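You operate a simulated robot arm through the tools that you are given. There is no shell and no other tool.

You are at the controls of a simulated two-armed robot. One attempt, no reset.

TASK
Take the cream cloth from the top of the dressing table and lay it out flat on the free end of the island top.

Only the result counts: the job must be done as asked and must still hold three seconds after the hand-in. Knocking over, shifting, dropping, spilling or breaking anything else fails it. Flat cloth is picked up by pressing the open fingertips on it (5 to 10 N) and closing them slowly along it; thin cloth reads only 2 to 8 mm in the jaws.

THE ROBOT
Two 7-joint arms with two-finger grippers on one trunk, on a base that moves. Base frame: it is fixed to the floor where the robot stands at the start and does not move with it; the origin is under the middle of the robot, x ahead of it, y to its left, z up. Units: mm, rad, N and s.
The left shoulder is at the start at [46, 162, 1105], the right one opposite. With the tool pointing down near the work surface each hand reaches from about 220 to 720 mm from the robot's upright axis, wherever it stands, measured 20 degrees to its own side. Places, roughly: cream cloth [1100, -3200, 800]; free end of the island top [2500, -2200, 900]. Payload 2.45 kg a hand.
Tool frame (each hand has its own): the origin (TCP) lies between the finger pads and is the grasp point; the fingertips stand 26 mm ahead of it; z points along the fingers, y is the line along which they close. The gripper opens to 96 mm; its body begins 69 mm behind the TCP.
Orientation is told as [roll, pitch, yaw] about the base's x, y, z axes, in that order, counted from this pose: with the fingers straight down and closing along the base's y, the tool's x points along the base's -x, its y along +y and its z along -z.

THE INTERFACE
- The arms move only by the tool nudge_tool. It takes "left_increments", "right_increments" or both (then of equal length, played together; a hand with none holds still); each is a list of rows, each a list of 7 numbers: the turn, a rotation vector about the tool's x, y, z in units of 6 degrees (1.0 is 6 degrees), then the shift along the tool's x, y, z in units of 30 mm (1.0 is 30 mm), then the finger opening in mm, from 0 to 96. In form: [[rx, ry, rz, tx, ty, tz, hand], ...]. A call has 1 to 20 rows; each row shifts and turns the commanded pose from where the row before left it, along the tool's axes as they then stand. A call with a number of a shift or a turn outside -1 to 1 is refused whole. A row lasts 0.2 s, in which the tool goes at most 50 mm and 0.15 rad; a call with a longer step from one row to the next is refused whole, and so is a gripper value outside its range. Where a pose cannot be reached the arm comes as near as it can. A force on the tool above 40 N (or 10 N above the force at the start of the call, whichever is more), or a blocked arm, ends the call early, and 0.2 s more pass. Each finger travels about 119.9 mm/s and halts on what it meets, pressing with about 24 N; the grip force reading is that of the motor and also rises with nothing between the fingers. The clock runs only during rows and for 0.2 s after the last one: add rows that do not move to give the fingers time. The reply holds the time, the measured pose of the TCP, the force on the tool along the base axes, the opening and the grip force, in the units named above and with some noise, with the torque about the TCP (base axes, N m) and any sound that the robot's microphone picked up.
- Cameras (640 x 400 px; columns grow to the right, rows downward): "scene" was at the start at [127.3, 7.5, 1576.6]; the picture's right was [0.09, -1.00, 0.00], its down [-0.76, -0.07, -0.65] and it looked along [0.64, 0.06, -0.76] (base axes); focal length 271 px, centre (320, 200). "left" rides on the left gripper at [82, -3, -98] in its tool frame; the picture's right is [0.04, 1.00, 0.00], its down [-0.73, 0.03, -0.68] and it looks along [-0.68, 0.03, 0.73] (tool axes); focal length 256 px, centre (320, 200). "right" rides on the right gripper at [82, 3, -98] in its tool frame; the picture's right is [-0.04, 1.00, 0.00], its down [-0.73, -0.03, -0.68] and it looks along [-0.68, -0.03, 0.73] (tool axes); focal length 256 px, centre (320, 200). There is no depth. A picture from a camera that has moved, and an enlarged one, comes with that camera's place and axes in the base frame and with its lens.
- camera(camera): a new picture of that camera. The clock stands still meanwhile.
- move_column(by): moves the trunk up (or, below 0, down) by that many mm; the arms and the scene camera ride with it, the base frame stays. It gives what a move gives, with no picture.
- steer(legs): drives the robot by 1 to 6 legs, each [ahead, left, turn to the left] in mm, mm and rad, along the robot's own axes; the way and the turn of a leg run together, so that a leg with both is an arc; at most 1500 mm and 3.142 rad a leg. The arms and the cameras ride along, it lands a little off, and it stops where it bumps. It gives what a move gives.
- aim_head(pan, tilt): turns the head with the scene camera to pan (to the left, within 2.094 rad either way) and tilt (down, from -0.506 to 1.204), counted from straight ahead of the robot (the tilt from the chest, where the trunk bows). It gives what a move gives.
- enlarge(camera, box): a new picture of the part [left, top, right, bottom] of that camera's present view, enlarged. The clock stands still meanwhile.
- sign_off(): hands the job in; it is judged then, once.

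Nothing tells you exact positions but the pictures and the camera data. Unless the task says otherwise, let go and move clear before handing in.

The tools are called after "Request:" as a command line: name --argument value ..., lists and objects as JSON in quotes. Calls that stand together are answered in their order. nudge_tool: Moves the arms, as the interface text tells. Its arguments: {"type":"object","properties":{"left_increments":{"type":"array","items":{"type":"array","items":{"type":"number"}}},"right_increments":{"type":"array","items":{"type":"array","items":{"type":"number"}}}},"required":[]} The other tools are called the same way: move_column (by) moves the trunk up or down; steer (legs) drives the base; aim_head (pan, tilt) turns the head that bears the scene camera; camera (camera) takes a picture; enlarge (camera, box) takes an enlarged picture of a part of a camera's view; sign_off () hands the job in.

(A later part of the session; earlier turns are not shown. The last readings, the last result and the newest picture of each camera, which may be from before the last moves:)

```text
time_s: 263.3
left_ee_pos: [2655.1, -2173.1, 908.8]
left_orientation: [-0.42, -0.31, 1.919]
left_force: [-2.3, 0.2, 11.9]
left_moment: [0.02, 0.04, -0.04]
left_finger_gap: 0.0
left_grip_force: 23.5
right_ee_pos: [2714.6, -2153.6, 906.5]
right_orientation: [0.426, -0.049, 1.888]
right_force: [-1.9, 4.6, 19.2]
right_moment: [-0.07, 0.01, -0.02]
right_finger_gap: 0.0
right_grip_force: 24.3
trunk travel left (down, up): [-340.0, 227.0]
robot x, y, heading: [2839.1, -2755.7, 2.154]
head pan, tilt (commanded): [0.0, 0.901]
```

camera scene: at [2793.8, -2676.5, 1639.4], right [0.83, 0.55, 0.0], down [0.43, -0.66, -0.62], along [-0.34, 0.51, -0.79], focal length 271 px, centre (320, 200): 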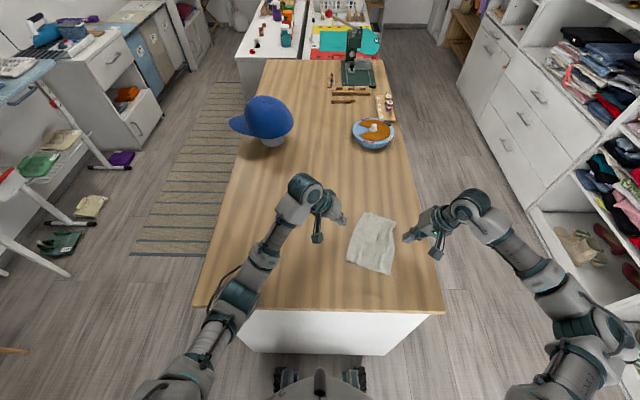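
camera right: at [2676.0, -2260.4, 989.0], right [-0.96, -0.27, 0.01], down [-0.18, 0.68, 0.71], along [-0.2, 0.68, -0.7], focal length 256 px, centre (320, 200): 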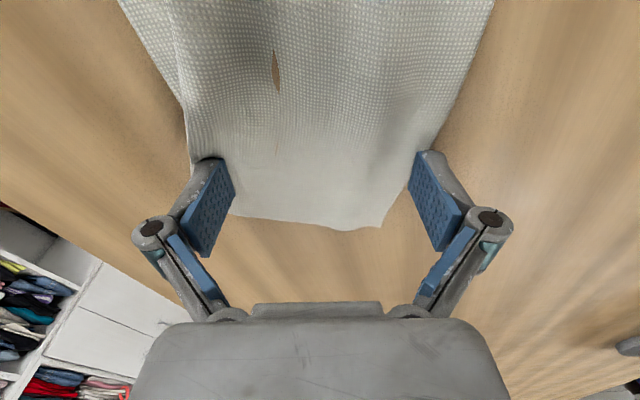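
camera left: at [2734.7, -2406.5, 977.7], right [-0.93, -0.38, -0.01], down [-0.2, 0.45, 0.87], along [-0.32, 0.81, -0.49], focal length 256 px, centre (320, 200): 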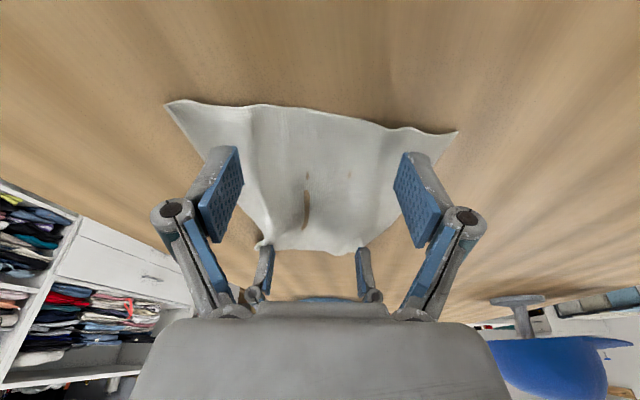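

Request:
nudge_tool --left_increments '[[0, 0, 0, 0, 0.0925, -0.0375, 0], [0, 0, 0, 0, 0.0925, -0.0375, 0], [0, 0, 0, 0, 0.0925, -0.0375, 0], [0, 0, 0, 0, 0.0925, -0.0375, 0], [0, 0, 0, 0, 0.0925, -0.0375, 0], [0, 0, 0, 0, 0.0925, -0.0375, 0]]'

Request:
enlarge --camera "scene" --box '[300, 170, 420, 290]'

```text
time_s: 264.7
left_ee_pos: [2640.1, -2179.8, 907.8]
left_orientation: [-0.423, -0.308, 1.918]
left_force: [19.3, 5.7, 13.8]
left_moment: [0.12, -0.62, 0.1]
left_finger_gap: 0.0
left_grip_force: 24.3
right_ee_pos: [2716.3, -2154.9, 907.3]
right_orientation: [0.426, -0.048, 1.887]
right_force: [-12.4, -1.9, 14.0]
right_moment: [-0.17, 0.31, -0.1]
right_finger_gap: 0.1
right_grip_force: 23.7
trunk travel left (down, up): [-340.0, 227.0]
robot x, y, heading: [2839.9, -2752.6, 2.157]
head pan, tilt (commanded): [0.0, 0.901]
```

```text
3.33 times, centred on (360, 230) of scene
camera zoom: at [2798.5, -2680.4, 1639.9], right [0.83, 0.55, 0.0], down [0.43, -0.66, -0.62], along [-0.34, 0.52, -0.78], focal length 904 px, centre (187, 100)
```

zoom: 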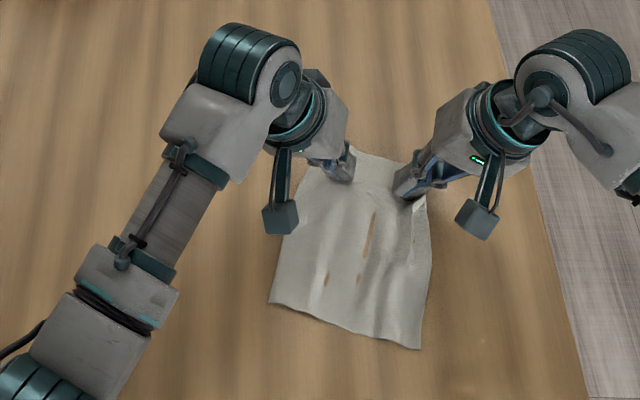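

The force shows the cloth is already taut between the two pins, so the missing width must sit in a ridge or tuck near an edge. I lift both hands and inspect the right edge with the right wrist camera.

Request:
nudge_tool --left_increments '[[0, 0, 0, 0, -0.06, 0.02, 0], [0, 0, 0, -0.05, -0.0646, -0.145, 0], [0, 0, 0, -0.101, -0.129, -0.29, 0], [0, 0, 0, -0.202, -0.258, -0.58, 0], [0, 0, 0, -0.202, -0.258, -0.58, 0], [0, 0, 0, -0.202, -0.258, -0.58, 0], [0, 0, 0, 0.2, 0.8, -0.3, 0], [0, 0, 0, 0.3, 0.8, -0.3, 0], [0, 0, 0, 0.3, 0.8, -0.3, 0], [0, 0, 0, 0.3, 0.8, -0.3, 0], [0, 0, 0, 0, 0, 0, 0]]' --right_increments '[[0, 0, 0, 0, 0, 0, 0], [0, 0, 0, -0.003, 0.068, -0.152, 0], [0, 0, 0, -0.006, 0.136, -0.304, 0], [0, 0, 0, -0.012, 0.271, -0.609, 0], [0, 0, 0, -0.012, 0.271, -0.609, 0], [0, 0, 0, -0.012, 0.271, -0.609, 0], [0, 0, 0, 0.8, -0.7, -0.3, 0], [0, 0, 0, 0.9, -0.7, -0.3, 0], [0, 0, 0, 0.9, 0, 0, 0], [0, 0, 0, 0.9, 0, 0, 0], [0, 0, 0, 0.9, 0, 0, 0]]'

Request:
camera --camera "right"

Request:
enlarge --camera "scene" --box '[310, 190, 410, 280]'

```text
time_s: 267.1
left_ee_pos: [2553.1, -2240.9, 967.2]
left_orientation: [-0.42, -0.307, 1.918]
left_force: [0.2, -0.5, 0.4]
left_moment: [0.01, -0.02, 0.01]
left_finger_gap: 0.0
left_grip_force: 23.9
right_ee_pos: [2800.7, -2265.4, 973.3]
right_orientation: [0.425, -0.049, 1.887]
right_force: [0.1, -0.3, 0.1]
right_moment: [0.0, 0.02, -0.01]
right_finger_gap: 0.0
right_grip_force: 23.8
trunk travel left (down, up): [-340.0, 227.0]
robot x, y, heading: [2841.4, -2752.7, 2.157]
head pan, tilt (commanded): [0.0, 0.901]
```

```text
taken
camera right: at [2863.1, -2337.1, 1060.9], right [-0.87, -0.26, 0.41], down [0.07, 0.76, 0.64], along [-0.49, 0.59, -0.65], focal length 256 px, centre (320, 200)
```

right: 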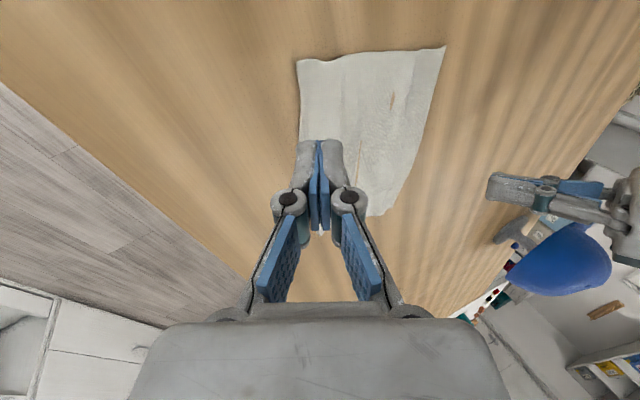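

```text
4.44 times, centred on (360, 235) of scene
camera zoom: at [2794.0, -2678.5, 1639.5], right [0.83, 0.55, 0.0], down [0.43, -0.66, -0.62], along [-0.34, 0.52, -0.79], focal length 1206 px, centre (142, 44)
```

zoom: 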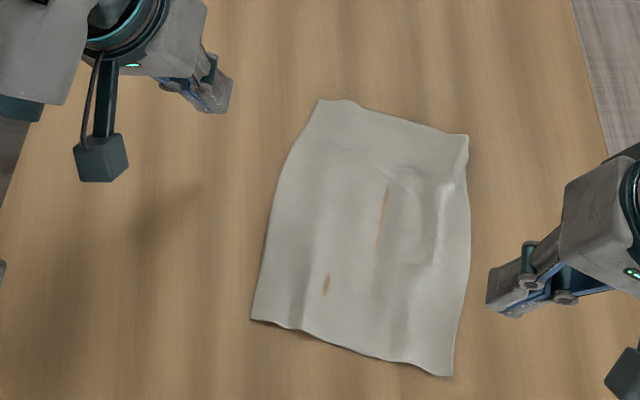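

Request:
enlarge --camera "right" --box '[280, 30, 460, 240]'

Request:
enlarge --camera "scene" --box '[335, 200, 385, 245]'

```text
1.90 times, centred on (370, 135) of right
camera zoom: at [2863.1, -2337.1, 1060.9], right [-0.87, -0.26, 0.41], down [0.07, 0.76, 0.64], along [-0.49, 0.59, -0.65], focal length 488 px, centre (225, 324)
```

zoom: 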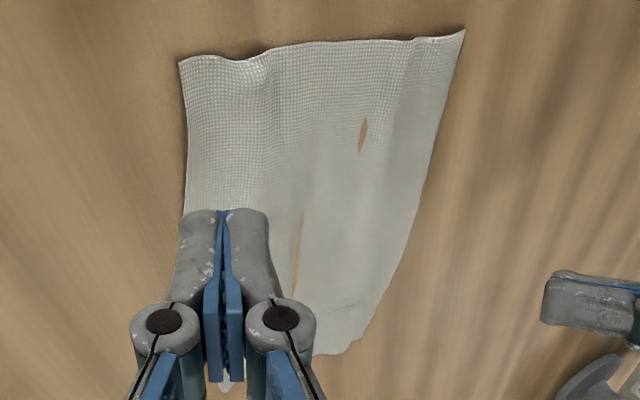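

```text
8.89 times, centred on (360, 222) of scene
camera zoom: at [2794.0, -2678.5, 1639.5], right [0.83, 0.55, 0.0], down [0.43, -0.66, -0.62], along [-0.34, 0.52, -0.79], focal length 2412 px, centre (-36, 0)
```

zoom: 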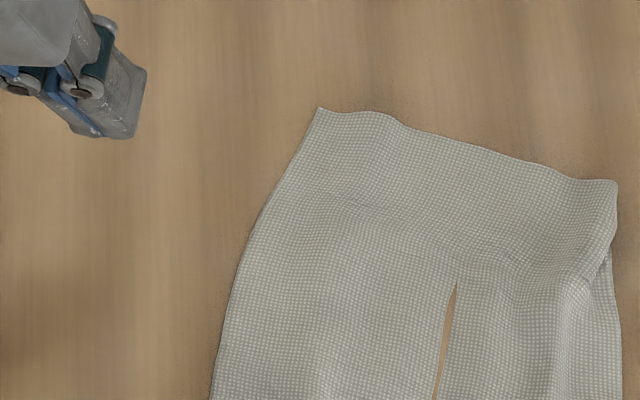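

Now I see it: the far-right corner is tucked under – the flap re-emerges a bit nearer on the right edge. I'll pin the sheet with the left hand and use the right hand to press on that emerging flap and draw it out to the right.

Request:
nudge_tool --left_increments '[[0, 0, 0, -0.093, -0.677, 0.334, 0], [0, 0, 0, -0.093, -0.677, 0.334, 0], [0, 0, 0, -0.093, -0.677, 0.334, 0], [0, 0, 0, -0.093, -0.677, 0.334, 0], [0, 0, 0, -0.093, -0.677, 0.334, 0], [0, 0, 0, -0.093, -0.677, 0.334, 0], [0, 0, 0, 0, 0, 0, 0]]' --right_increments '[[0, 0, 0, -0.695, 0.169, 0.075, 0], [0, 0, 0, -0.695, 0.169, 0.075, 0], [0, 0, 0, -0.695, 0.169, 0.075, 0], [0, 0, 0, -0.695, 0.169, 0.075, 0], [0, 0, 0, -0.695, 0.169, 0.075, 0], [0, 0, 0, 0, 0, 0, 0], [0, 0, 0, 0, 0, 0, 0]]'

Request:
enlarge --camera "scene" --box '[310, 180, 420, 280]'

```text
time_s: 268.7
left_ee_pos: [2674.7, -2177.0, 964.8]
left_orientation: [-0.42, -0.309, 1.92]
left_force: [-0.1, -0.5, 0.9]
left_moment: [0.01, -0.02, 0.0]
left_finger_gap: 0.0
left_grip_force: 24.0
right_ee_pos: [2741.1, -2175.7, 979.6]
right_orientation: [0.426, -0.047, 1.887]
right_force: [0.1, 0.8, -1.0]
right_moment: [0.04, -0.02, 0.01]
right_finger_gap: 0.0
right_grip_force: 23.7
trunk travel left (down, up): [-340.0, 227.0]
robot x, y, heading: [2842.8, -2755.9, 2.158]
head pan, tilt (commanded): [0.0, 0.901]
```

```text
4.00 times, centred on (365, 230) of scene
camera zoom: at [2794.9, -2675.2, 1639.3], right [0.83, 0.55, 0.0], down [0.43, -0.66, -0.62], along [-0.34, 0.51, -0.79], focal length 1085 px, centre (140, 80)
```

zoom: 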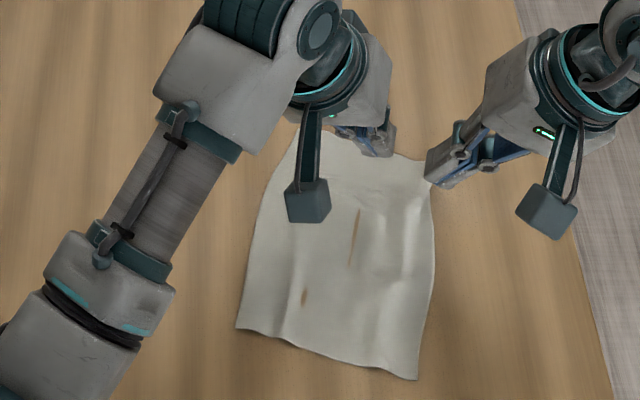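

Request:
nudge_tool --left_increments '[[0, 0, 0, 0.126, 0.162, 0.363, 0], [0, 0, 0, 0.126, 0.162, 0.363, 0], [0, 0, 0, 0.126, 0.162, 0.363, 0], [0, 0, 0, 0.126, 0.162, 0.363, 0], [0, 0, 0, 0.02, 0.026, 0.058, 0], [0, 0, 0, 0, 0, 0, 0], [0, 0, 0, 0, 0, 0, 0]]' --right_increments '[[0, 0, 0, 0.026, -0.224, 0.5025, 0], [0, 0, 0, 0.026, -0.224, 0.5025, 0], [0, 0, 0, 0.026, -0.224, 0.5025, 0], [0, 0, 0, 0.026, -0.224, 0.5025, 0], [0, 0, 0, 0.001, -0.0136, 0.03, 0], [0, 0, 0, 0, 0, 0, 0], [0, 0, 0, 0, 0, 0, 0]]'

Request:
enlarge --camera "scene" --box '[330, 200, 400, 260]'

```text
time_s: 270.3
left_ee_pos: [2674.7, -2177.6, 914.3]
left_orientation: [-0.418, -0.308, 1.917]
left_force: [-0.2, -0.7, 0.0]
left_moment: [0.01, -0.01, 0.01]
left_finger_gap: 0.1
left_grip_force: 23.5
right_ee_pos: [2740.5, -2174.7, 911.4]
right_orientation: [0.425, -0.047, 1.884]
right_force: [-0.6, -0.1, 0.6]
right_moment: [-0.02, 0.01, 0.01]
right_finger_gap: 0.0
right_grip_force: 24.4
trunk travel left (down, up): [-340.0, 227.0]
robot x, y, heading: [2837.3, -2755.7, 2.159]
head pan, tilt (commanded): [0.0, 0.901]
```

```text
6.67 times, centred on (365, 230) of scene
camera zoom: at [2794.6, -2675.8, 1639.4], right [0.83, 0.55, 0.0], down [0.43, -0.66, -0.62], along [-0.34, 0.51, -0.79], focal length 1809 px, centre (20, 0)
```

zoom: 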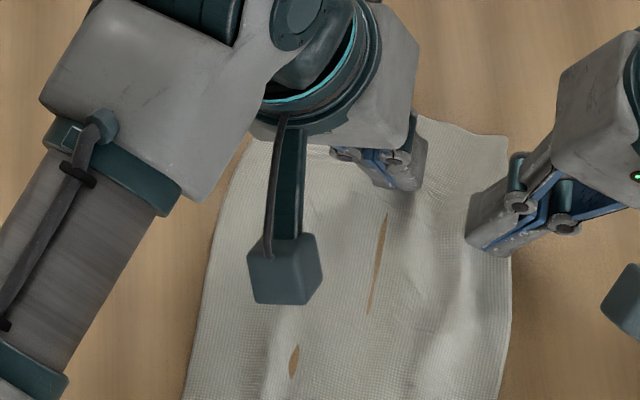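

Request:
nudge_tool --left_increments '[[0, 0, 0, 0.02, 0.026, 0.058, 0], [0, 0, 0, 0.02, 0.026, 0.058, 0], [0, 0, 0, 0.006, 0.008, 0.0175, 0], [0, 0, 0, 0, 0, 0, 0], [0, 0, 0, 0, 0, 0, 0]]' --right_increments '[[0, 0, 0, 0.001, -0.0136, 0.03, 0], [0, 0, 0, 0.001, -0.0136, 0.03, 0], [0, 0, 0, 0.001, -0.0136, 0.03, 0], [0, 0, 0, 0, 0, 0, 0], [0, 0, 0, 0, 0, 0, 0]]'

```text
time_s: 271.5
left_ee_pos: [2675.3, -2178.0, 907.9]
left_orientation: [-0.42, -0.307, 1.92]
left_force: [0.2, -0.3, 2.3]
left_moment: [-0.04, -0.02, 0.01]
left_finger_gap: 0.0
left_grip_force: 23.5
right_ee_pos: [2740.5, -2174.5, 909.9]
right_orientation: [0.426, -0.049, 1.887]
right_force: [-0.2, -1.1, 0.0]
right_moment: [0.02, 0.0, -0.01]
right_finger_gap: 0.1
right_grip_force: 23.9
trunk travel left (down, up): [-340.0, 227.0]
robot x, y, heading: [2841.6, -2756.2, 2.155]
head pan, tilt (commanded): [0.0, 0.901]
```

Request:
nudge_tool --left_increments '[[0, 0, 0, 0.008, 0.0104, 0.023, 0], [0, 0, 0, 0, 0, 0, 0], [0, 0, 0, 0, 0, 0, 0], [0, 0, 0, 0, 0, 0, 0]]' --right_increments '[[0, 0, 0, 0.002, -0.0205, 0.045, 0], [0, 0, 0, 0.002, -0.0205, 0.045, 0], [0, 0, 0, 0, 0, 0, 0], [0, 0, 0, 0, 0, 0, 0]]'

```text
time_s: 272.5
left_ee_pos: [2675.7, -2178.1, 908.1]
left_orientation: [-0.42, -0.308, 1.919]
left_force: [-0.7, 1.3, 4.0]
left_moment: [0.02, 0.0, -0.02]
left_finger_gap: 0.0
left_grip_force: 24.1
right_ee_pos: [2740.7, -2175.1, 906.7]
right_orientation: [0.427, -0.052, 1.886]
right_force: [0.2, 0.8, 9.8]
right_moment: [-0.06, -0.01, 0.04]
right_finger_gap: 0.0
right_grip_force: 23.8
trunk travel left (down, up): [-340.0, 227.0]
robot x, y, heading: [2840.6, -2755.4, 2.157]
head pan, tilt (commanded): [0.0, 0.901]
```

Request:
nudge_tool --left_increments '[[0, 0, 0, 0.008, 0.0104, 0.023, 0], [0, 0, 0, 0, 0, 0, 0], [0, 0, 0, 0, 0, 0, 0], [0, 0, 0, 0, 0, 0, 0], [0, 0, 0, 0, 0, 0, 0], [0, 0, 0, 0, 0, 0, 0], [0, 0, 0, 0, 0, 0, 0], [0, 0, 0, 0, 0, 0, 0], [0, 0, 0, 0, 0, 0, 0], [0, 0, 0, 0, 0, 0, 0], [0, 0, 0, 0, 0, 0, 0]]' --right_increments '[[0, 0, 0, 0, 0, 0, 0], [0, 0, 0, -0.02, -0.0925, -0.038, 0], [0, 0, 0, -0.02, -0.0925, -0.038, 0], [0, 0, 0, -0.03, -0.0925, -0.038, 0], [0, 0, 0, -0.03, -0.0925, -0.038, 0], [0, 0, 0, -0.03, -0.0925, -0.038, 0], [0, 0, 0, -0.03, -0.0925, -0.038, 0], [0, 0, 0, -0.03, -0.0925, -0.038, 0], [0, 0, 0, -0.03, -0.0925, -0.038, 0], [0, 0, 0, -0.03, -0.0925, -0.038, 0], [0, 0, 0, -0.03, -0.0925, -0.038, 0]]'

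Request:
enlarge --camera "scene" --box '[320, 190, 410, 270]'

```text
time_s: 274.9
left_ee_pos: [2674.3, -2179.0, 909.0]
left_orientation: [-0.419, -0.309, 1.918]
left_force: [6.1, 1.0, 6.9]
left_moment: [0.0, -0.18, 0.05]
left_finger_gap: 0.0
left_grip_force: 24.2
right_ee_pos: [2766.2, -2160.0, 907.4]
right_orientation: [0.426, -0.051, 1.884]
right_force: [-9.4, -4.4, 22.1]
right_moment: [-0.19, 0.24, -0.05]
right_finger_gap: 0.1
right_grip_force: 24.1
trunk travel left (down, up): [-340.0, 227.0]
robot x, y, heading: [2839.6, -2756.1, 2.156]
head pan, tilt (commanded): [0.0, 0.901]
```

```text
5.00 times, centred on (365, 230) of scene
camera zoom: at [2793.8, -2683.0, 1639.9], right [0.83, 0.55, 0.0], down [0.43, -0.65, -0.62], along [-0.34, 0.52, -0.78], focal length 1357 px, centre (95, 50)
```

zoom: 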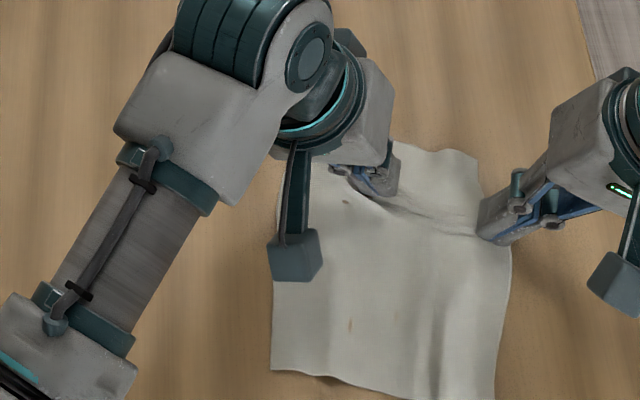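

The flap is drawn out along the right side. I lift both hands and look again.

Request:
nudge_tool --left_increments '[[0, 0, 0, 0, 0, 0, 0], [0, 0, 0, -0.05, -0.0646, -0.145, 0], [0, 0, 0, -0.101, -0.129, -0.29, 0], [0, 0, 0, -0.202, -0.258, -0.58, 0], [0, 0, 0, -0.202, -0.258, -0.58, 0], [0, 0, 0, -0.202, -0.258, -0.58, 0], [0, 0, 0, 0, 0.8, -0.3, 0], [0, 0, 0, 0.1, 0.8, -0.3, 0], [0, 0, 0, 0.1, 0.8, -0.3, 0], [0, 0, 0, 0.1, 0.8, -0.3, 0], [0, 0, 0, 0, 0, 0, 0]]' --right_increments '[[0, 0, 0, -0.003, 0.068, -0.152, 0], [0, 0, 0, -0.003, 0.068, -0.152, 0], [0, 0, 0, -0.006, 0.136, -0.304, 0], [0, 0, 0, -0.012, 0.271, -0.609, 0], [0, 0, 0, -0.012, 0.271, -0.609, 0], [0, 0, 0, -0.012, 0.271, -0.609, 0], [0, 0, 0, 0, -0.5, -0.3, 0], [0, 0, 0, 0, 0, 0, 0], [0, 0, 0, 0, 0, 0, 0], [0, 0, 0, 0, 0, 0, 0], [0, 0, 0, 0, 0, 0, 0]]'

Request:
enlarge --camera "scene" --box '[320, 190, 410, 280]'

```text
time_s: 277.3
left_ee_pos: [2579.9, -2217.7, 973.1]
left_orientation: [-0.419, -0.307, 1.917]
left_force: [-0.5, 0.2, -0.1]
left_moment: [-0.03, 0.0, -0.02]
left_finger_gap: 0.3
left_grip_force: 24.2
right_ee_pos: [2784.6, -2154.5, 986.9]
right_orientation: [0.426, -0.05, 1.888]
right_force: [0.6, 0.6, -1.0]
right_moment: [-0.02, 0.0, -0.03]
right_finger_gap: 0.0
right_grip_force: 23.7
trunk travel left (down, up): [-340.0, 227.0]
robot x, y, heading: [2842.4, -2751.4, 2.152]
head pan, tilt (commanded): [0.0, 0.901]
```

```text
4.44 times, centred on (365, 235) of scene
camera zoom: at [2793.9, -2676.4, 1639.4], right [0.83, 0.55, 0.0], down [0.43, -0.66, -0.62], along [-0.34, 0.51, -0.79], focal length 1206 px, centre (120, 44)
```

zoom: 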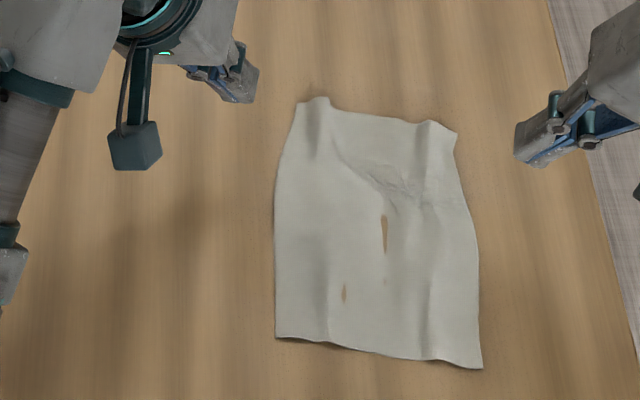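

Now it is almost a full rectangle (near 135, middle 141, far 121 mm of about 145). I'll spread the far end by pulling both far corners outward at once.

Request:
nudge_tool --left_increments '[[0, 0, 0, -0.005, -0.256, 0.56, 0], [0, 0, 0, -0.005, -0.256, 0.56, 0], [0, 0, 0, -0.005, -0.256, 0.56, 0], [0, 0, 0, -0.005, -0.256, 0.56, 0], [0, 0, 0, -0.005, -0.256, 0.56, 0], [0, 0, 0, 0, 0, 0, 0], [0, 0, 0, 0, 0, 0, 0]]' --right_increments '[[0, 0, 0, -0.205, 0.159, 0.611, 0], [0, 0, 0, -0.205, 0.159, 0.611, 0], [0, 0, 0, -0.205, 0.159, 0.611, 0], [0, 0, 0, -0.205, 0.159, 0.611, 0], [0, 0, 0, -0.205, 0.159, 0.611, 0], [0, 0, 0, 0, 0, 0, 0], [0, 0, 0, 0, 0, 0, 0]]'

Request:
enlarge --camera "scene" --box '[320, 190, 410, 270]'

```text
time_s: 278.9
left_ee_pos: [2639.5, -2177.1, 915.1]
left_orientation: [-0.419, -0.306, 1.918]
left_force: [-0.7, 1.1, 0.2]
left_moment: [0.01, -0.02, 0.02]
left_finger_gap: 0.0
left_grip_force: 23.9
right_ee_pos: [2716.5, -2140.6, 915.2]
right_orientation: [0.428, -0.048, 1.887]
right_force: [0.3, 0.4, 0.0]
right_moment: [0.01, 0.02, -0.02]
right_finger_gap: 0.0
right_grip_force: 24.3
trunk travel left (down, up): [-340.0, 227.0]
robot x, y, heading: [2843.0, -2754.6, 2.157]
head pan, tilt (commanded): [0.0, 0.901]
```

```text
5.00 times, centred on (365, 230) of scene
camera zoom: at [2794.0, -2675.6, 1639.4], right [0.83, 0.55, 0.0], down [0.43, -0.66, -0.62], along [-0.34, 0.51, -0.79], focal length 1357 px, centre (95, 50)
```

zoom: 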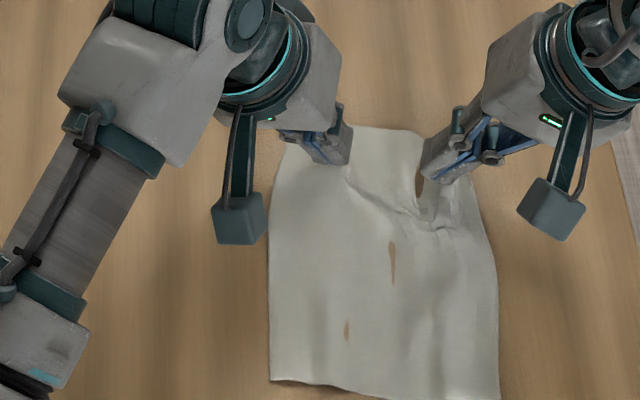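

Request:
nudge_tool --left_increments '[[0, 0, 0, 0.02, 0.026, 0.058, 0], [0, 0, 0, 0.02, 0.026, 0.058, 0], [0, 0, 0, 0.015, 0.0194, 0.0436, 0], [0, 0, 0, 0, 0, 0, 0], [0, 0, 0, 0, 0, 0, 0]]' --right_increments '[[0, 0, 0, 0.003, -0.027, 0.061, 0], [0, 0, 0, 0.003, -0.027, 0.061, 0], [0, 0, 0, 0.003, -0.027, 0.061, 0], [0, 0, 0, 0, 0, 0, 0], [0, 0, 0, 0, 0, 0, 0]]'

```text
time_s: 280.1
left_ee_pos: [2639.9, -2177.2, 911.0]
left_orientation: [-0.419, -0.307, 1.918]
left_force: [-0.1, 0.3, -0.5]
left_moment: [-0.05, -0.02, -0.01]
left_finger_gap: 0.0
left_grip_force: 24.0
right_ee_pos: [2716.2, -2140.8, 908.4]
right_orientation: [0.427, -0.047, 1.888]
right_force: [-0.3, -0.1, 0.8]
right_moment: [-0.03, -0.01, 0.0]
right_finger_gap: 0.0
right_grip_force: 24.1
trunk travel left (down, up): [-340.0, 227.0]
robot x, y, heading: [2839.3, -2757.2, 2.158]
head pan, tilt (commanded): [0.0, 0.901]
```

Request:
nudge_tool --left_increments '[[0, 0, 0, 0.015, 0.0194, 0.0436, 0], [0, 0, 0, 0.01, 0.013, 0.029, 0], [0, 0, 0, 0, 0, 0, 0], [0, 0, 0, 0, 0, 0, 0]]' --right_increments '[[0, 0, 0, 0.001, -0.0136, 0.03, 0], [0, 0, 0, 0.001, -0.0136, 0.03, 0], [0, 0, 0, 0, 0, 0, 0], [0, 0, 0, 0, 0, 0, 0]]'

```text
time_s: 281.1
left_ee_pos: [2638.6, -2177.1, 908.3]
left_orientation: [-0.42, -0.308, 1.919]
left_force: [-0.7, 2.2, 9.2]
left_moment: [-0.01, 0.02, -0.03]
left_finger_gap: 0.0
left_grip_force: 23.8
right_ee_pos: [2715.9, -2139.8, 907.7]
right_orientation: [0.426, -0.049, 1.887]
right_force: [-0.3, 0.3, 0.0]
right_moment: [-0.01, 0.05, 0.0]
right_finger_gap: 0.0
right_grip_force: 24.0
trunk travel left (down, up): [-340.0, 227.0]
robot x, y, heading: [2840.4, -2751.4, 2.155]
head pan, tilt (commanded): [0.0, 0.901]
```

Request:
nudge_tool --right_increments '[[0, 0, 0, 0.001, -0.0136, 0.03, 0], [0, 0, 0, 0.001, -0.0136, 0.03, 0], [0, 0, 0, 0, 0, 0, 0], [0, 0, 0, 0, 0, 0, 0]]'

```text
time_s: 282.1
left_ee_pos: [2639.3, -2177.7, 909.1]
left_orientation: [-0.418, -0.308, 1.919]
left_force: [-0.8, 2.5, 9.9]
left_moment: [0.06, 0.0, -0.01]
left_finger_gap: 0.1
left_grip_force: 23.8
right_ee_pos: [2716.4, -2140.4, 906.4]
right_orientation: [0.428, -0.05, 1.885]
right_force: [-0.5, 2.2, 11.9]
right_moment: [-0.05, 0.01, 0.02]
right_finger_gap: 0.1
right_grip_force: 24.2
trunk travel left (down, up): [-340.0, 227.0]
robot x, y, heading: [2836.6, -2755.2, 2.155]
head pan, tilt (commanded): [0.0, 0.901]
```

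Request:
nudge_tool --left_increments '[[0, 0, 0, 0.01, 0.0765, -0.032, 0], [0, 0, 0, 0.01, 0.0765, -0.032, 0], [0, 0, 0, 0.01, 0.0765, -0.032, 0], [0, 0, 0, 0.01, 0.0765, -0.032, 0], [0, 0, 0, 0.01, 0.0765, -0.032, 0]]' --right_increments '[[0, 0, 0, -0.012, -0.0765, -0.032, 0], [0, 0, 0, -0.012, -0.0765, -0.032, 0], [0, 0, 0, -0.012, -0.0765, -0.032, 0], [0, 0, 0, -0.012, -0.0765, -0.032, 0], [0, 0, 0, -0.012, -0.0765, -0.032, 0]]'

Request:
enlarge --camera "scene" --box '[320, 190, 410, 270]'

```text
time_s: 283.3
left_ee_pos: [2628.1, -2184.5, 908.3]
left_orientation: [-0.42, -0.311, 1.917]
left_force: [7.2, -0.1, 11.6]
left_moment: [0.0, -0.23, 0.0]
left_finger_gap: 0.1
left_grip_force: 23.9
right_ee_pos: [2728.1, -2136.9, 907.3]
right_orientation: [0.426, -0.051, 1.885]
right_force: [-8.7, -2.8, 17.4]
right_moment: [-0.21, 0.21, -0.08]
right_finger_gap: 0.0
right_grip_force: 23.8
trunk travel left (down, up): [-340.0, 227.0]
robot x, y, heading: [2841.0, -2758.0, 2.152]
head pan, tilt (commanded): [0.0, 0.901]
```

```text
5.00 times, centred on (365, 230) of scene
camera zoom: at [2794.5, -2682.8, 1639.9], right [0.83, 0.55, 0.0], down [0.43, -0.65, -0.62], along [-0.34, 0.52, -0.78], focal length 1357 px, centre (95, 50)
```

zoom: 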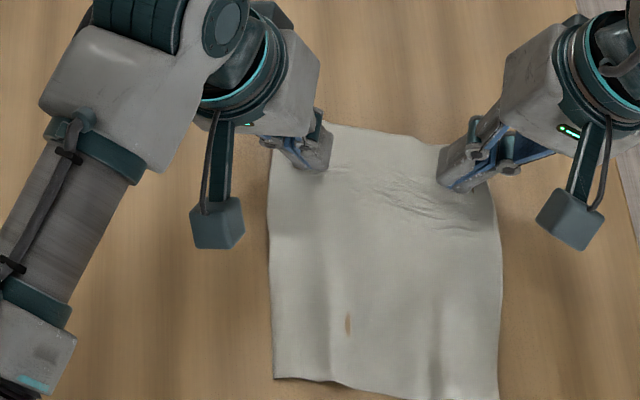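

Very good – the far end is now pulled wide and smooth. I lift both hands and check.

Request:
nudge_tool --left_increments '[[0, 0, 0, -0.02, -0.026, -0.058, 0], [0, 0, 0, -0.05, -0.0646, -0.145, 0], [0, 0, 0, -0.101, -0.129, -0.29, 0], [0, 0, 0, -0.202, -0.258, -0.58, 0], [0, 0, 0, -0.202, -0.258, -0.58, 0], [0, 0, 0, -0.202, -0.258, -0.58, 0], [0, 0, 0, 0, 0.6, -0.3, 0], [0, 0, 0, 0.1, 0.6, -0.3, 0], [0, 0, 0, 0, 0, 0, 0]]' --right_increments '[[0, 0, 0, -0.001, 0.0272, -0.061, 0], [0, 0, 0, -0.003, 0.068, -0.152, 0], [0, 0, 0, -0.006, 0.136, -0.304, 0], [0, 0, 0, -0.012, 0.271, -0.609, 0], [0, 0, 0, -0.012, 0.271, -0.609, 0], [0, 0, 0, -0.012, 0.271, -0.609, 0], [0, 0, 0, 0, -0.6, -0.3, 0], [0, 0, 0, 0, -0.6, -0.3, 0], [0, 0, 0, 0, 0, 0, 0]]'

Request:
enlarge --camera "scene" --box '[320, 190, 410, 280]'

```text
time_s: 285.3
left_ee_pos: [2591.0, -2200.0, 985.8]
left_orientation: [-0.421, -0.308, 1.918]
left_force: [-0.3, -0.1, 0.2]
left_moment: [0.01, -0.02, 0.0]
left_finger_gap: 0.1
left_grip_force: 24.0
right_ee_pos: [2769.0, -2123.4, 983.2]
right_orientation: [0.425, -0.046, 1.887]
right_force: [-0.8, -0.2, 0.9]
right_moment: [0.04, -0.02, 0.0]
right_finger_gap: 0.0
right_grip_force: 24.0
trunk travel left (down, up): [-340.0, 227.0]
robot x, y, heading: [2845.4, -2754.6, 2.155]
head pan, tilt (commanded): [0.0, 0.901]
```

```text
4.44 times, centred on (365, 235) of scene
camera zoom: at [2794.1, -2675.6, 1639.3], right [0.83, 0.55, 0.0], down [0.43, -0.66, -0.62], along [-0.34, 0.51, -0.79], focal length 1206 px, centre (120, 44)
```

zoom: 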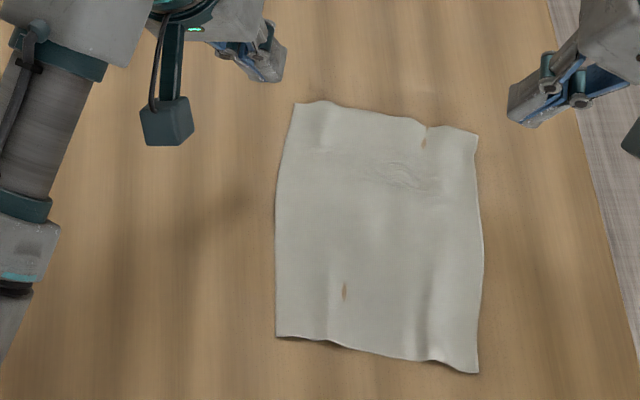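

Nearly perfect: about 137 mm at the far end, 142 in the middle, 133 at the near end. One more outward pull on the near corners should finish it; I move both hands there.

Request:
nudge_tool --left_increments '[[0, 0, 0, 0.955, -0.123, -0.277, 0], [0, 0, 0, 0.955, -0.123, -0.277, 0], [0, 0, 0, 0.955, -0.123, -0.277, 0], [0, 0, 0, 0.955, -0.123, -0.277, 0], [0, 0, 0, 0.955, -0.123, -0.277, 0], [0, 0, 0, 0.177, -0.2625, 0.725, 0], [0, 0, 0, 0.177, -0.2625, 0.725, 0], [0, 0, 0, 0.177, -0.2625, 0.725, 0], [0, 0, 0, 0.177, -0.2625, 0.725, 0], [0, 0, 0, 0, 0, 0, 0], [0, 0, 0, 0, 0, 0, 0]]' --right_increments '[[0, 0, 0, 1, 0, 0, 0], [0, 0, 0, 1, 0, 0, 0], [0, 0, 0, 1, 0, 0, 0], [0, 0, 0, 1, 0, 0, 0], [0, 0, 0, 1, 0, 0, 0], [0, 0, 0, 0.028, -0.038, 0.6125, 0], [0, 0, 0, 0.028, -0.038, 0.6125, 0], [0, 0, 0, 0.028, -0.038, 0.6125, 0], [0, 0, 0, 0.028, -0.038, 0.6125, 0], [0, 0, 0, 0, 0, 0, 0], [0, 0, 0, 0, 0, 0, 0]]'

Request:
enlarge --camera "scene" --box '[320, 200, 410, 290]'

```text
time_s: 287.7
left_ee_pos: [2702.0, -2319.3, 914.6]
left_orientation: [-0.418, -0.307, 1.919]
left_force: [0.6, -0.3, -0.2]
left_moment: [0.03, -0.04, 0.02]
left_finger_gap: 0.0
left_grip_force: 23.6
right_ee_pos: [2790.7, -2273.9, 908.0]
right_orientation: [0.425, -0.049, 1.886]
right_force: [1.1, 0.2, 3.0]
right_moment: [0.02, -0.04, 0.01]
right_finger_gap: 0.0
right_grip_force: 24.4
trunk travel left (down, up): [-340.0, 227.0]
robot x, y, heading: [2838.0, -2758.4, 2.149]
head pan, tilt (commanded): [0.0, 0.901]
```

```text
4.44 times, centred on (365, 245) of scene
camera zoom: at [2795.2, -2677.6, 1639.5], right [0.83, 0.55, 0.0], down [0.43, -0.66, -0.62], along [-0.34, 0.51, -0.79], focal length 1206 px, centre (120, 0)
```

zoom: 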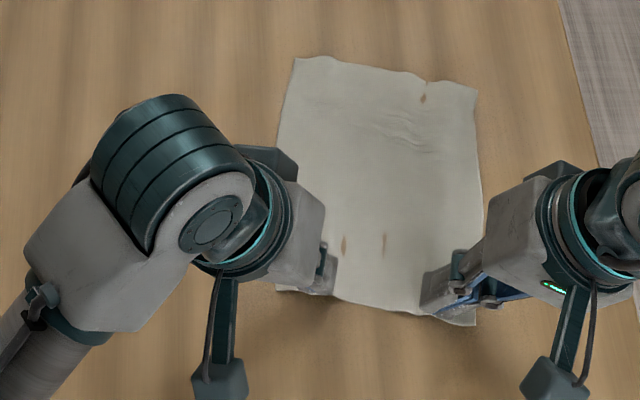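

Request:
nudge_tool --left_increments '[[0, 0, 0, 0.02, 0.026, 0.058, 0], [0, 0, 0, 0.02, 0.026, 0.058, 0], [0, 0, 0, 0.008, 0.0104, 0.023, 0], [0, 0, 0, 0, 0, 0, 0], [0, 0, 0, 0, 0, 0, 0]]' --right_increments '[[0, 0, 0, 0.001, -0.007, 0.015, 0], [0, 0, 0, 0, 0, 0, 0], [0, 0, 0, 0, 0, 0, 0], [0, 0, 0, 0, 0, 0, 0], [0, 0, 0, 0, 0, 0, 0]]'

```text
time_s: 288.9
left_ee_pos: [2703.3, -2319.5, 910.2]
left_orientation: [-0.419, -0.307, 1.919]
left_force: [-0.3, 0.1, 0.1]
left_moment: [-0.02, 0.01, 0.03]
left_finger_gap: 0.1
left_grip_force: 24.3
right_ee_pos: [2788.6, -2275.9, 907.8]
right_orientation: [0.425, -0.049, 1.884]
right_force: [-0.2, 1.5, 6.9]
right_moment: [-0.03, -0.05, 0.02]
right_finger_gap: 0.2
right_grip_force: 24.1
trunk travel left (down, up): [-340.0, 227.0]
robot x, y, heading: [2840.2, -2755.2, 2.152]
head pan, tilt (commanded): [0.0, 0.901]
```

Request:
nudge_tool --left_increments '[[0, 0, 0, 0.01, 0.013, 0.029, 0], [0, 0, 0, 0.008, 0.0104, 0.023, 0], [0, 0, 0, 0, 0, 0, 0], [0, 0, 0, 0, 0, 0, 0]]' --right_increments '[[0, 0, 0, 0.001, -0.004, 0.008, 0], [0, 0, 0, 0, 0, 0, 0], [0, 0, 0, 0, 0, 0, 0], [0, 0, 0, 0, 0, 0, 0]]'

```text
time_s: 289.9
left_ee_pos: [2703.1, -2321.2, 909.0]
left_orientation: [-0.42, -0.308, 1.92]
left_force: [0.3, 1.2, 2.8]
left_moment: [0.0, -0.01, -0.05]
left_finger_gap: 0.0
left_grip_force: 24.2
right_ee_pos: [2789.9, -2274.8, 907.0]
right_orientation: [0.427, -0.049, 1.885]
right_force: [2.1, 1.5, 9.6]
right_moment: [-0.03, -0.06, 0.01]
right_finger_gap: 0.0
right_grip_force: 23.9
trunk travel left (down, up): [-340.0, 227.0]
robot x, y, heading: [2842.0, -2752.5, 2.151]
head pan, tilt (commanded): [0.0, 0.901]
```

Request:
nudge_tool --left_increments '[[0, 0, 0, 0.008, 0.0104, 0.023, 0], [0, 0, 0, 0, 0, 0, 0], [0, 0, 0, 0.01, 0.0765, -0.032, 0], [0, 0, 0, 0.01, 0.0765, -0.032, 0], [0, 0, 0, 0.01, 0.0765, -0.032, 0]]' --right_increments '[[0, 0, 0, 0, 0, 0, 0], [0, 0, 0, 0, 0, 0, 0], [0, 0, 0, -0.012, -0.0765, -0.032, 0], [0, 0, 0, -0.012, -0.0765, -0.032, 0], [0, 0, 0, -0.012, -0.0765, -0.032, 0]]'

Request:
enlarge --camera "scene" --box '[320, 200, 410, 290]'

```text
time_s: 291.1
left_ee_pos: [2696.9, -2322.7, 908.8]
left_orientation: [-0.42, -0.308, 1.917]
left_force: [3.4, 0.3, 12.3]
left_moment: [0.0, -0.1, 0.06]
left_finger_gap: 0.0
left_grip_force: 24.2
right_ee_pos: [2796.1, -2272.3, 906.2]
right_orientation: [0.426, -0.048, 1.888]
right_force: [-2.5, -1.2, 8.3]
right_moment: [-0.04, 0.03, -0.01]
right_finger_gap: 0.2
right_grip_force: 24.0
trunk travel left (down, up): [-340.0, 227.0]
robot x, y, heading: [2843.1, -2755.5, 2.158]
head pan, tilt (commanded): [0.0, 0.901]
```

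```text
4.44 times, centred on (365, 245) of scene
camera zoom: at [2795.8, -2680.7, 1639.8], right [0.83, 0.55, 0.0], down [0.43, -0.66, -0.62], along [-0.34, 0.52, -0.78], focal length 1206 px, centre (120, 0)
```

zoom: 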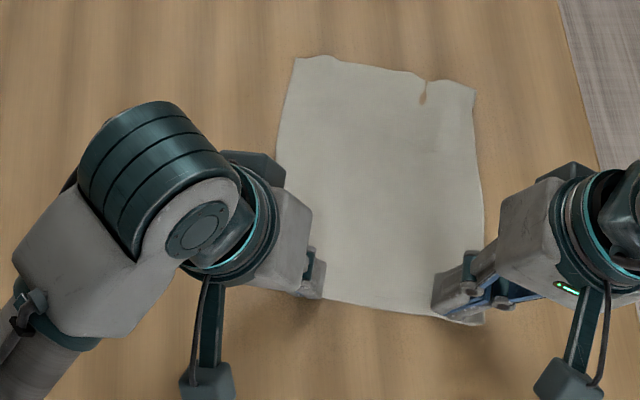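

The sheet now looks smooth. One tiny further pull, then I lift both hands straight up and check.

Request:
nudge_tool --left_increments '[[0, 0, 0, 0.01, 0.0765, -0.0335, 0], [0, 0, 0, 0, 0, 0, 0], [0, 0, 0, -0.02, -0.026, -0.058, 0], [0, 0, 0, -0.05, -0.0646, -0.145, 0], [0, 0, 0, -0.101, -0.129, -0.29, 0], [0, 0, 0, -0.202, -0.258, -0.58, 0], [0, 0, 0, -0.202, -0.258, -0.58, 0], [0, 0, 0, -0.202, -0.258, -0.58, 0], [0, 0, 0, 0, 0.7, -0.3, 0], [0, 0, 0, 0, 0.8, -0.3, 0], [0, 0, 0, 0, 0.8, -0.3, 0], [0, 0, 0, 0, 0.8, -0.3, 0], [0, 0, 0, 0, 0, 0, 0]]' --right_increments '[[0, 0, 0, -0.012, -0.0765, -0.0335, 0], [0, 0, 0, 0, 0, 0, 0], [0, 0, 0, -0.001, 0.0272, -0.061, 0], [0, 0, 0, -0.003, 0.068, -0.152, 0], [0, 0, 0, -0.006, 0.136, -0.304, 0], [0, 0, 0, -0.012, 0.271, -0.609, 0], [0, 0, 0, -0.012, 0.271, -0.609, 0], [0, 0, 0, -0.012, 0.271, -0.609, 0], [0, 0, 0, 0, -0.6, -0.3, 0], [0, 0, 0, 0, -0.8, -0.3, 0], [0, 0, 0, 0, 0, 0, 0], [0, 0, 0, 0, 0, 0, 0], [0, 0, 0, 0, 0, 0, 0]]'

Request:
enlarge --camera "scene" --box '[320, 190, 410, 280]'

Request:
camera --camera "scene"

```text
time_s: 293.9
left_ee_pos: [2600.0, -2356.5, 979.6]
left_orientation: [-0.419, -0.307, 1.919]
left_force: [-0.5, -1.1, 0.2]
left_moment: [0.0, 0.02, 0.0]
left_finger_gap: 0.1
left_grip_force: 24.4
right_ee_pos: [2843.1, -2258.3, 982.5]
right_orientation: [0.425, -0.05, 1.886]
right_force: [-0.4, -0.1, 0.8]
right_moment: [-0.01, 0.0, -0.02]
right_finger_gap: 0.0
right_grip_force: 23.7
trunk travel left (down, up): [-340.0, 227.0]
robot x, y, heading: [2845.9, -2752.6, 2.16]
head pan, tilt (commanded): [0.0, 0.901]
```

```text
4.44 times, centred on (365, 235) of scene
camera zoom: at [2793.9, -2678.5, 1639.5], right [0.83, 0.55, 0.0], down [0.43, -0.66, -0.62], along [-0.34, 0.52, -0.79], focal length 1206 px, centre (120, 44)
```

zoom: 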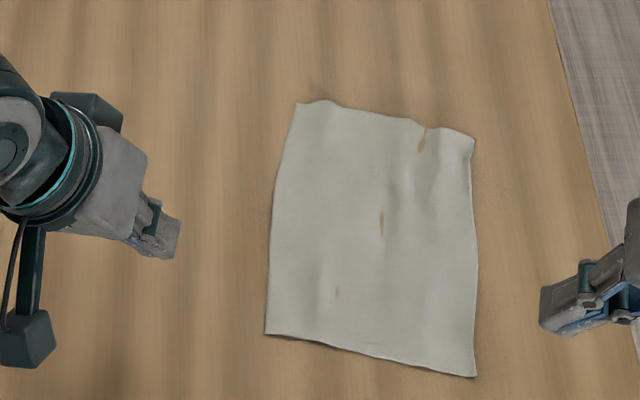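

```text
taken
camera scene: at [2793.9, -2678.5, 1639.5], right [0.83, 0.55, 0.0], down [0.43, -0.66, -0.62], along [-0.34, 0.52, -0.79], focal length 271 px, centre (320, 200)
```

scene: 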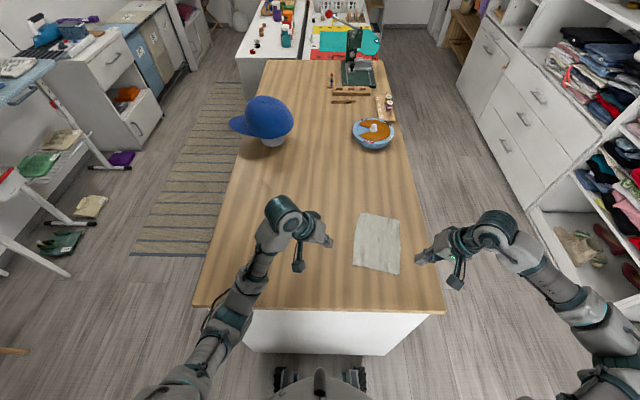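

The cloth is now flat and essentially full size (about 133–146 mm x 190 mm). It sits some 190 mm right of the middle of the free end, so I'll finish by pressing on its left edge with both hands and drawing it gently left, which also keeps it taut. First I unroll the hands and place them above the left edge.

Request:
nudge_tool --left_increments '[[-1, 0, 0, 0, 0, 0, 0], [-1, 0, 0, 0, 0, 0, 0], [-1, 0, 0, 0, 0, 0, 0], [-1, 0, 0, 0, 0, 0, 0], [0, 0, 0, 0, 0, 0, 0]]' --right_increments '[[1, 0, 0, 0, 0, -0.3, 0], [1, 0, 0, 0, 0, -0.3, 0], [1, 0, 0, 0, 0, 0, 0], [1, 0, 0, 0, 0, 0, 0], [0, 0, 0, 0, 0, 0, 0]]'

Request:
nudge_tool --right_increments '[[0, 0, 0, -0.617, 0.69, 0, 0], [0, 0, 0, -0.617, 0.69, 0, 0], [0, 0, 0, -0.617, 0.69, 0, 0], [0, 0, 0, -0.617, 0.69, 0, 0], [0, 0, 0, -0.617, 0.69, 0, 0], [0, 0, 0, -0.617, 0.69, 0, 0], [0, 0, 0, -0.617, 0.69, 0, 0], [0, 0, 0, -0.617, 0.69, 0, 0], [0, 0, 0, 0, 0, 0, 0], [0, 0, 0, 0, 0, 0, 0]]'

Request:
nudge_tool --left_increments '[[0, 0, 0, -0.073, -0.703, 0.023, 0], [0, 0, 0, -0.073, -0.703, 0.023, 0], [0, 0, 0, -0.073, -0.703, 0.023, 0], [0, 0, 0, -0.073, -0.703, 0.023, 0], [0, 0, 0, -0.073, -0.703, 0.023, 0], [0, 0, 0, 0, 0, 0, 0], [0, 0, 0, 0, 0, 0, 0]]'

Request:
camera --camera "left"

Request:
camera --camera "right"

```text
time_s: 295.1
left_ee_pos: [2600.1, -2357.6, 977.1]
left_orientation: [0.0, -0.308, 1.921]
left_force: [-0.4, 0.3, -0.2]
left_moment: [0.0, -0.01, 0.01]
left_finger_gap: 0.0
left_grip_force: 23.8
right_ee_pos: [2849.2, -2258.4, 998.5]
right_orientation: [0.004, -0.05, 1.885]
right_force: [0.3, 0.5, 0.2]
right_moment: [0.0, -0.02, 0.0]
right_finger_gap: 0.0
right_grip_force: 23.9
trunk travel left (down, up): [-340.0, 227.0]
robot x, y, heading: [2841.8, -2754.9, 2.153]
head pan, tilt (commanded): [0.0, 0.901]
```

```text
time_s: 297.3
left_ee_pos: [2599.2, -2355.5, 979.7]
left_orientation: [0.0, -0.307, 1.919]
left_force: [0.7, 0.6, -0.4]
left_moment: [0.04, 0.04, 0.0]
left_finger_gap: 0.1
left_grip_force: 23.4
right_ee_pos: [2644.6, -2166.6, 1008.1]
right_orientation: [0.007, -0.047, 1.887]
right_force: [-0.3, 0.5, 0.8]
right_moment: [-0.01, 0.03, -0.02]
right_finger_gap: 0.1
right_grip_force: 24.6
trunk travel left (down, up): [-340.0, 227.0]
robot x, y, heading: [2841.8, -2753.2, 2.157]
head pan, tilt (commanded): [0.0, 0.901]
```

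```text
time_s: 298.9
left_ee_pos: [2693.9, -2309.7, 978.6]
left_orientation: [-0.001, -0.308, 1.919]
left_force: [0.4, 0.1, -1.2]
left_moment: [-0.02, 0.02, 0.01]
left_finger_gap: 0.0
left_grip_force: 24.2
right_ee_pos: [2645.2, -2168.2, 1006.7]
right_orientation: [0.008, -0.047, 1.887]
right_force: [0.1, 0.1, 0.4]
right_moment: [0.01, -0.03, 0.02]
right_finger_gap: 0.1
right_grip_force: 24.3
trunk travel left (down, up): [-340.0, 227.0]
robot x, y, heading: [2840.1, -2755.6, 2.154]
head pan, tilt (commanded): [0.0, 0.901]
```

```text
taken
camera left: at [2734.3, -2410.6, 1048.6], right [-0.93, -0.38, -0.01], down [-0.2, 0.45, 0.87], along [-0.32, 0.81, -0.49], focal length 256 px, centre (320, 200)
```

left: 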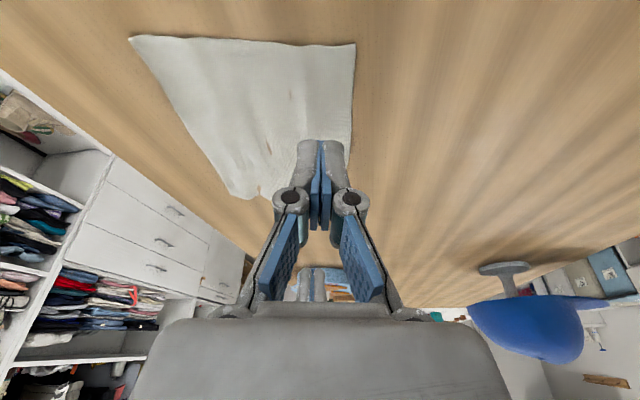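

```text
taken
camera right: at [2670.1, -2251.5, 1102.1], right [-0.96, -0.27, 0.01], down [-0.18, 0.68, 0.71], along [-0.2, 0.68, -0.7], focal length 256 px, centre (320, 200)
```

right: 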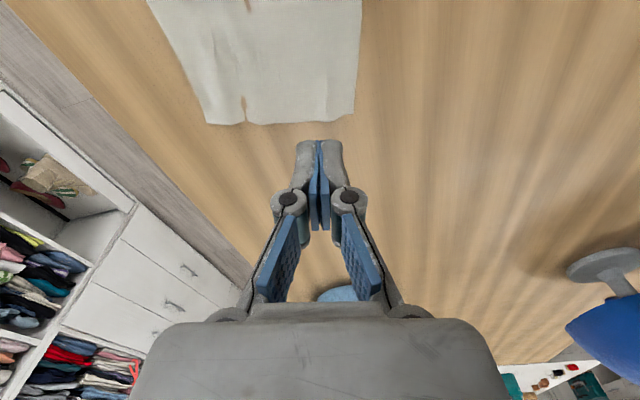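

Request:
nudge_tool --left_increments '[[0, 0, 0, 0.129, 0, 0.407, 0], [0, 0, 0, 0.129, 0, 0.407, 0], [0, 0, 0, 0.129, 0, 0.407, 0], [0, 0, 0, 0.129, 0, 0.407, 0], [0, 0, 0, 0.129, 0, 0.407, 0], [0, 0, 0, 0, 0, 0, 0], [0, 0, 0, 0, 0, 0, 0]]' --right_increments '[[0, 0, 0, 0.03, 0, 0.62, 0], [0, 0, 0, 0.03, 0, 0.62, 0], [0, 0, 0, 0.03, 0, 0.62, 0], [0, 0, 0, 0.03, 0, 0.62, 0], [0, 0, 0, 0.03, 0, 0.62, 0], [0, 0, 0, 0, 0, 0, 0], [0, 0, 0, 0, 0, 0, 0]]'

```text
time_s: 300.5
left_ee_pos: [2695.2, -2310.0, 914.2]
left_orientation: [0.0, -0.307, 1.919]
left_force: [-0.1, -0.5, -0.3]
left_moment: [-0.01, 0.0, -0.02]
left_finger_gap: 0.2
left_grip_force: 23.9
right_ee_pos: [2644.9, -2166.6, 914.9]
right_orientation: [0.008, -0.046, 1.887]
right_force: [-0.3, 0.0, 0.8]
right_moment: [0.02, 0.0, -0.02]
right_finger_gap: 0.1
right_grip_force: 23.7
trunk travel left (down, up): [-340.0, 227.0]
robot x, y, heading: [2837.7, -2757.1, 2.157]
head pan, tilt (commanded): [0.0, 0.901]
```

Request:
nudge_tool --left_increments '[[0, 0, 0, 0.02, 0, 0.0635, 0], [0, 0, 0, 0.015, 0, 0.048, 0], [0, 0, 0, 0, 0, 0, 0], [0, 0, 0, 0, 0, 0, 0]]' --right_increments '[[0, 0, 0, 0.004, 0, 0.08, 0], [0, 0, 0, 0.004, 0, 0.08, 0], [0, 0, 0, 0, 0, 0, 0], [0, 0, 0, 0, 0, 0, 0]]'

```text
time_s: 301.5
left_ee_pos: [2695.1, -2308.7, 911.1]
left_orientation: [-0.001, -0.308, 1.921]
left_force: [0.4, 0.6, -0.7]
left_moment: [-0.04, 0.0, 0.0]
left_finger_gap: 0.1
left_grip_force: 24.0
right_ee_pos: [2644.5, -2166.7, 910.1]
right_orientation: [0.007, -0.049, 1.887]
right_force: [-0.1, 0.8, -0.1]
right_moment: [0.02, 0.01, -0.01]
right_finger_gap: 0.0
right_grip_force: 23.9
trunk travel left (down, up): [-340.0, 227.0]
robot x, y, heading: [2844.0, -2751.1, 2.154]
head pan, tilt (commanded): [0.0, 0.901]
```

Request:
nudge_tool --left_increments '[[0, 0, 0, 0.012, 0, 0.038, 0], [0, 0, 0, 0.008, 0, 0.025, 0], [0, 0, 0, 0, 0, 0, 0], [0, 0, 0, 0, 0, 0, 0]]' --right_increments '[[0, 0, 0, 0.002, 0, 0.045, 0], [0, 0, 0, 0.002, 0, 0.035, 0], [0, 0, 0, 0, 0, 0, 0], [0, 0, 0, 0, 0, 0, 0]]'

```text
time_s: 302.5
left_ee_pos: [2694.8, -2309.2, 909.0]
left_orientation: [0.001, -0.307, 1.916]
left_force: [0.6, 0.4, -0.2]
left_moment: [0.02, -0.03, 0.03]
left_finger_gap: 0.0
left_grip_force: 23.6
right_ee_pos: [2645.5, -2167.8, 905.9]
right_orientation: [0.008, -0.047, 1.888]
right_force: [-0.3, 0.7, 0.7]
right_moment: [0.01, -0.02, 0.02]
right_finger_gap: 0.0
right_grip_force: 23.8
trunk travel left (down, up): [-340.0, 227.0]
robot x, y, heading: [2842.3, -2755.4, 2.151]
head pan, tilt (commanded): [0.0, 0.901]
```

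Request:
nudge_tool --left_increments '[[0, 0, 0, 0.01, 0, 0.032, 0], [0, 0, 0, 0.006, 0, 0.02, 0], [0, 0, 0, 0, 0, 0, 0], [0, 0, 0, 0, 0, 0, 0]]' --right_increments '[[0, 0, 0, 0.001, 0, 0.025, 0], [0, 0, 0, 0, 0, 0.01, 0], [0, 0, 0, 0, 0, 0, 0], [0, 0, 0, 0, 0, 0, 0]]'

```text
time_s: 303.5
left_ee_pos: [2693.6, -2310.1, 907.2]
left_orientation: [-0.001, -0.307, 1.919]
left_force: [0.0, 0.7, 3.0]
left_moment: [0.0, -0.01, -0.03]
left_finger_gap: 0.0
left_grip_force: 23.9
right_ee_pos: [2646.0, -2167.3, 906.7]
right_orientation: [0.007, -0.05, 1.885]
right_force: [-0.4, 0.0, 2.6]
right_moment: [-0.01, -0.01, -0.05]
right_finger_gap: 0.1
right_grip_force: 24.0
trunk travel left (down, up): [-340.0, 227.0]
robot x, y, heading: [2842.2, -2755.7, 2.151]
head pan, tilt (commanded): [0.0, 0.901]
```

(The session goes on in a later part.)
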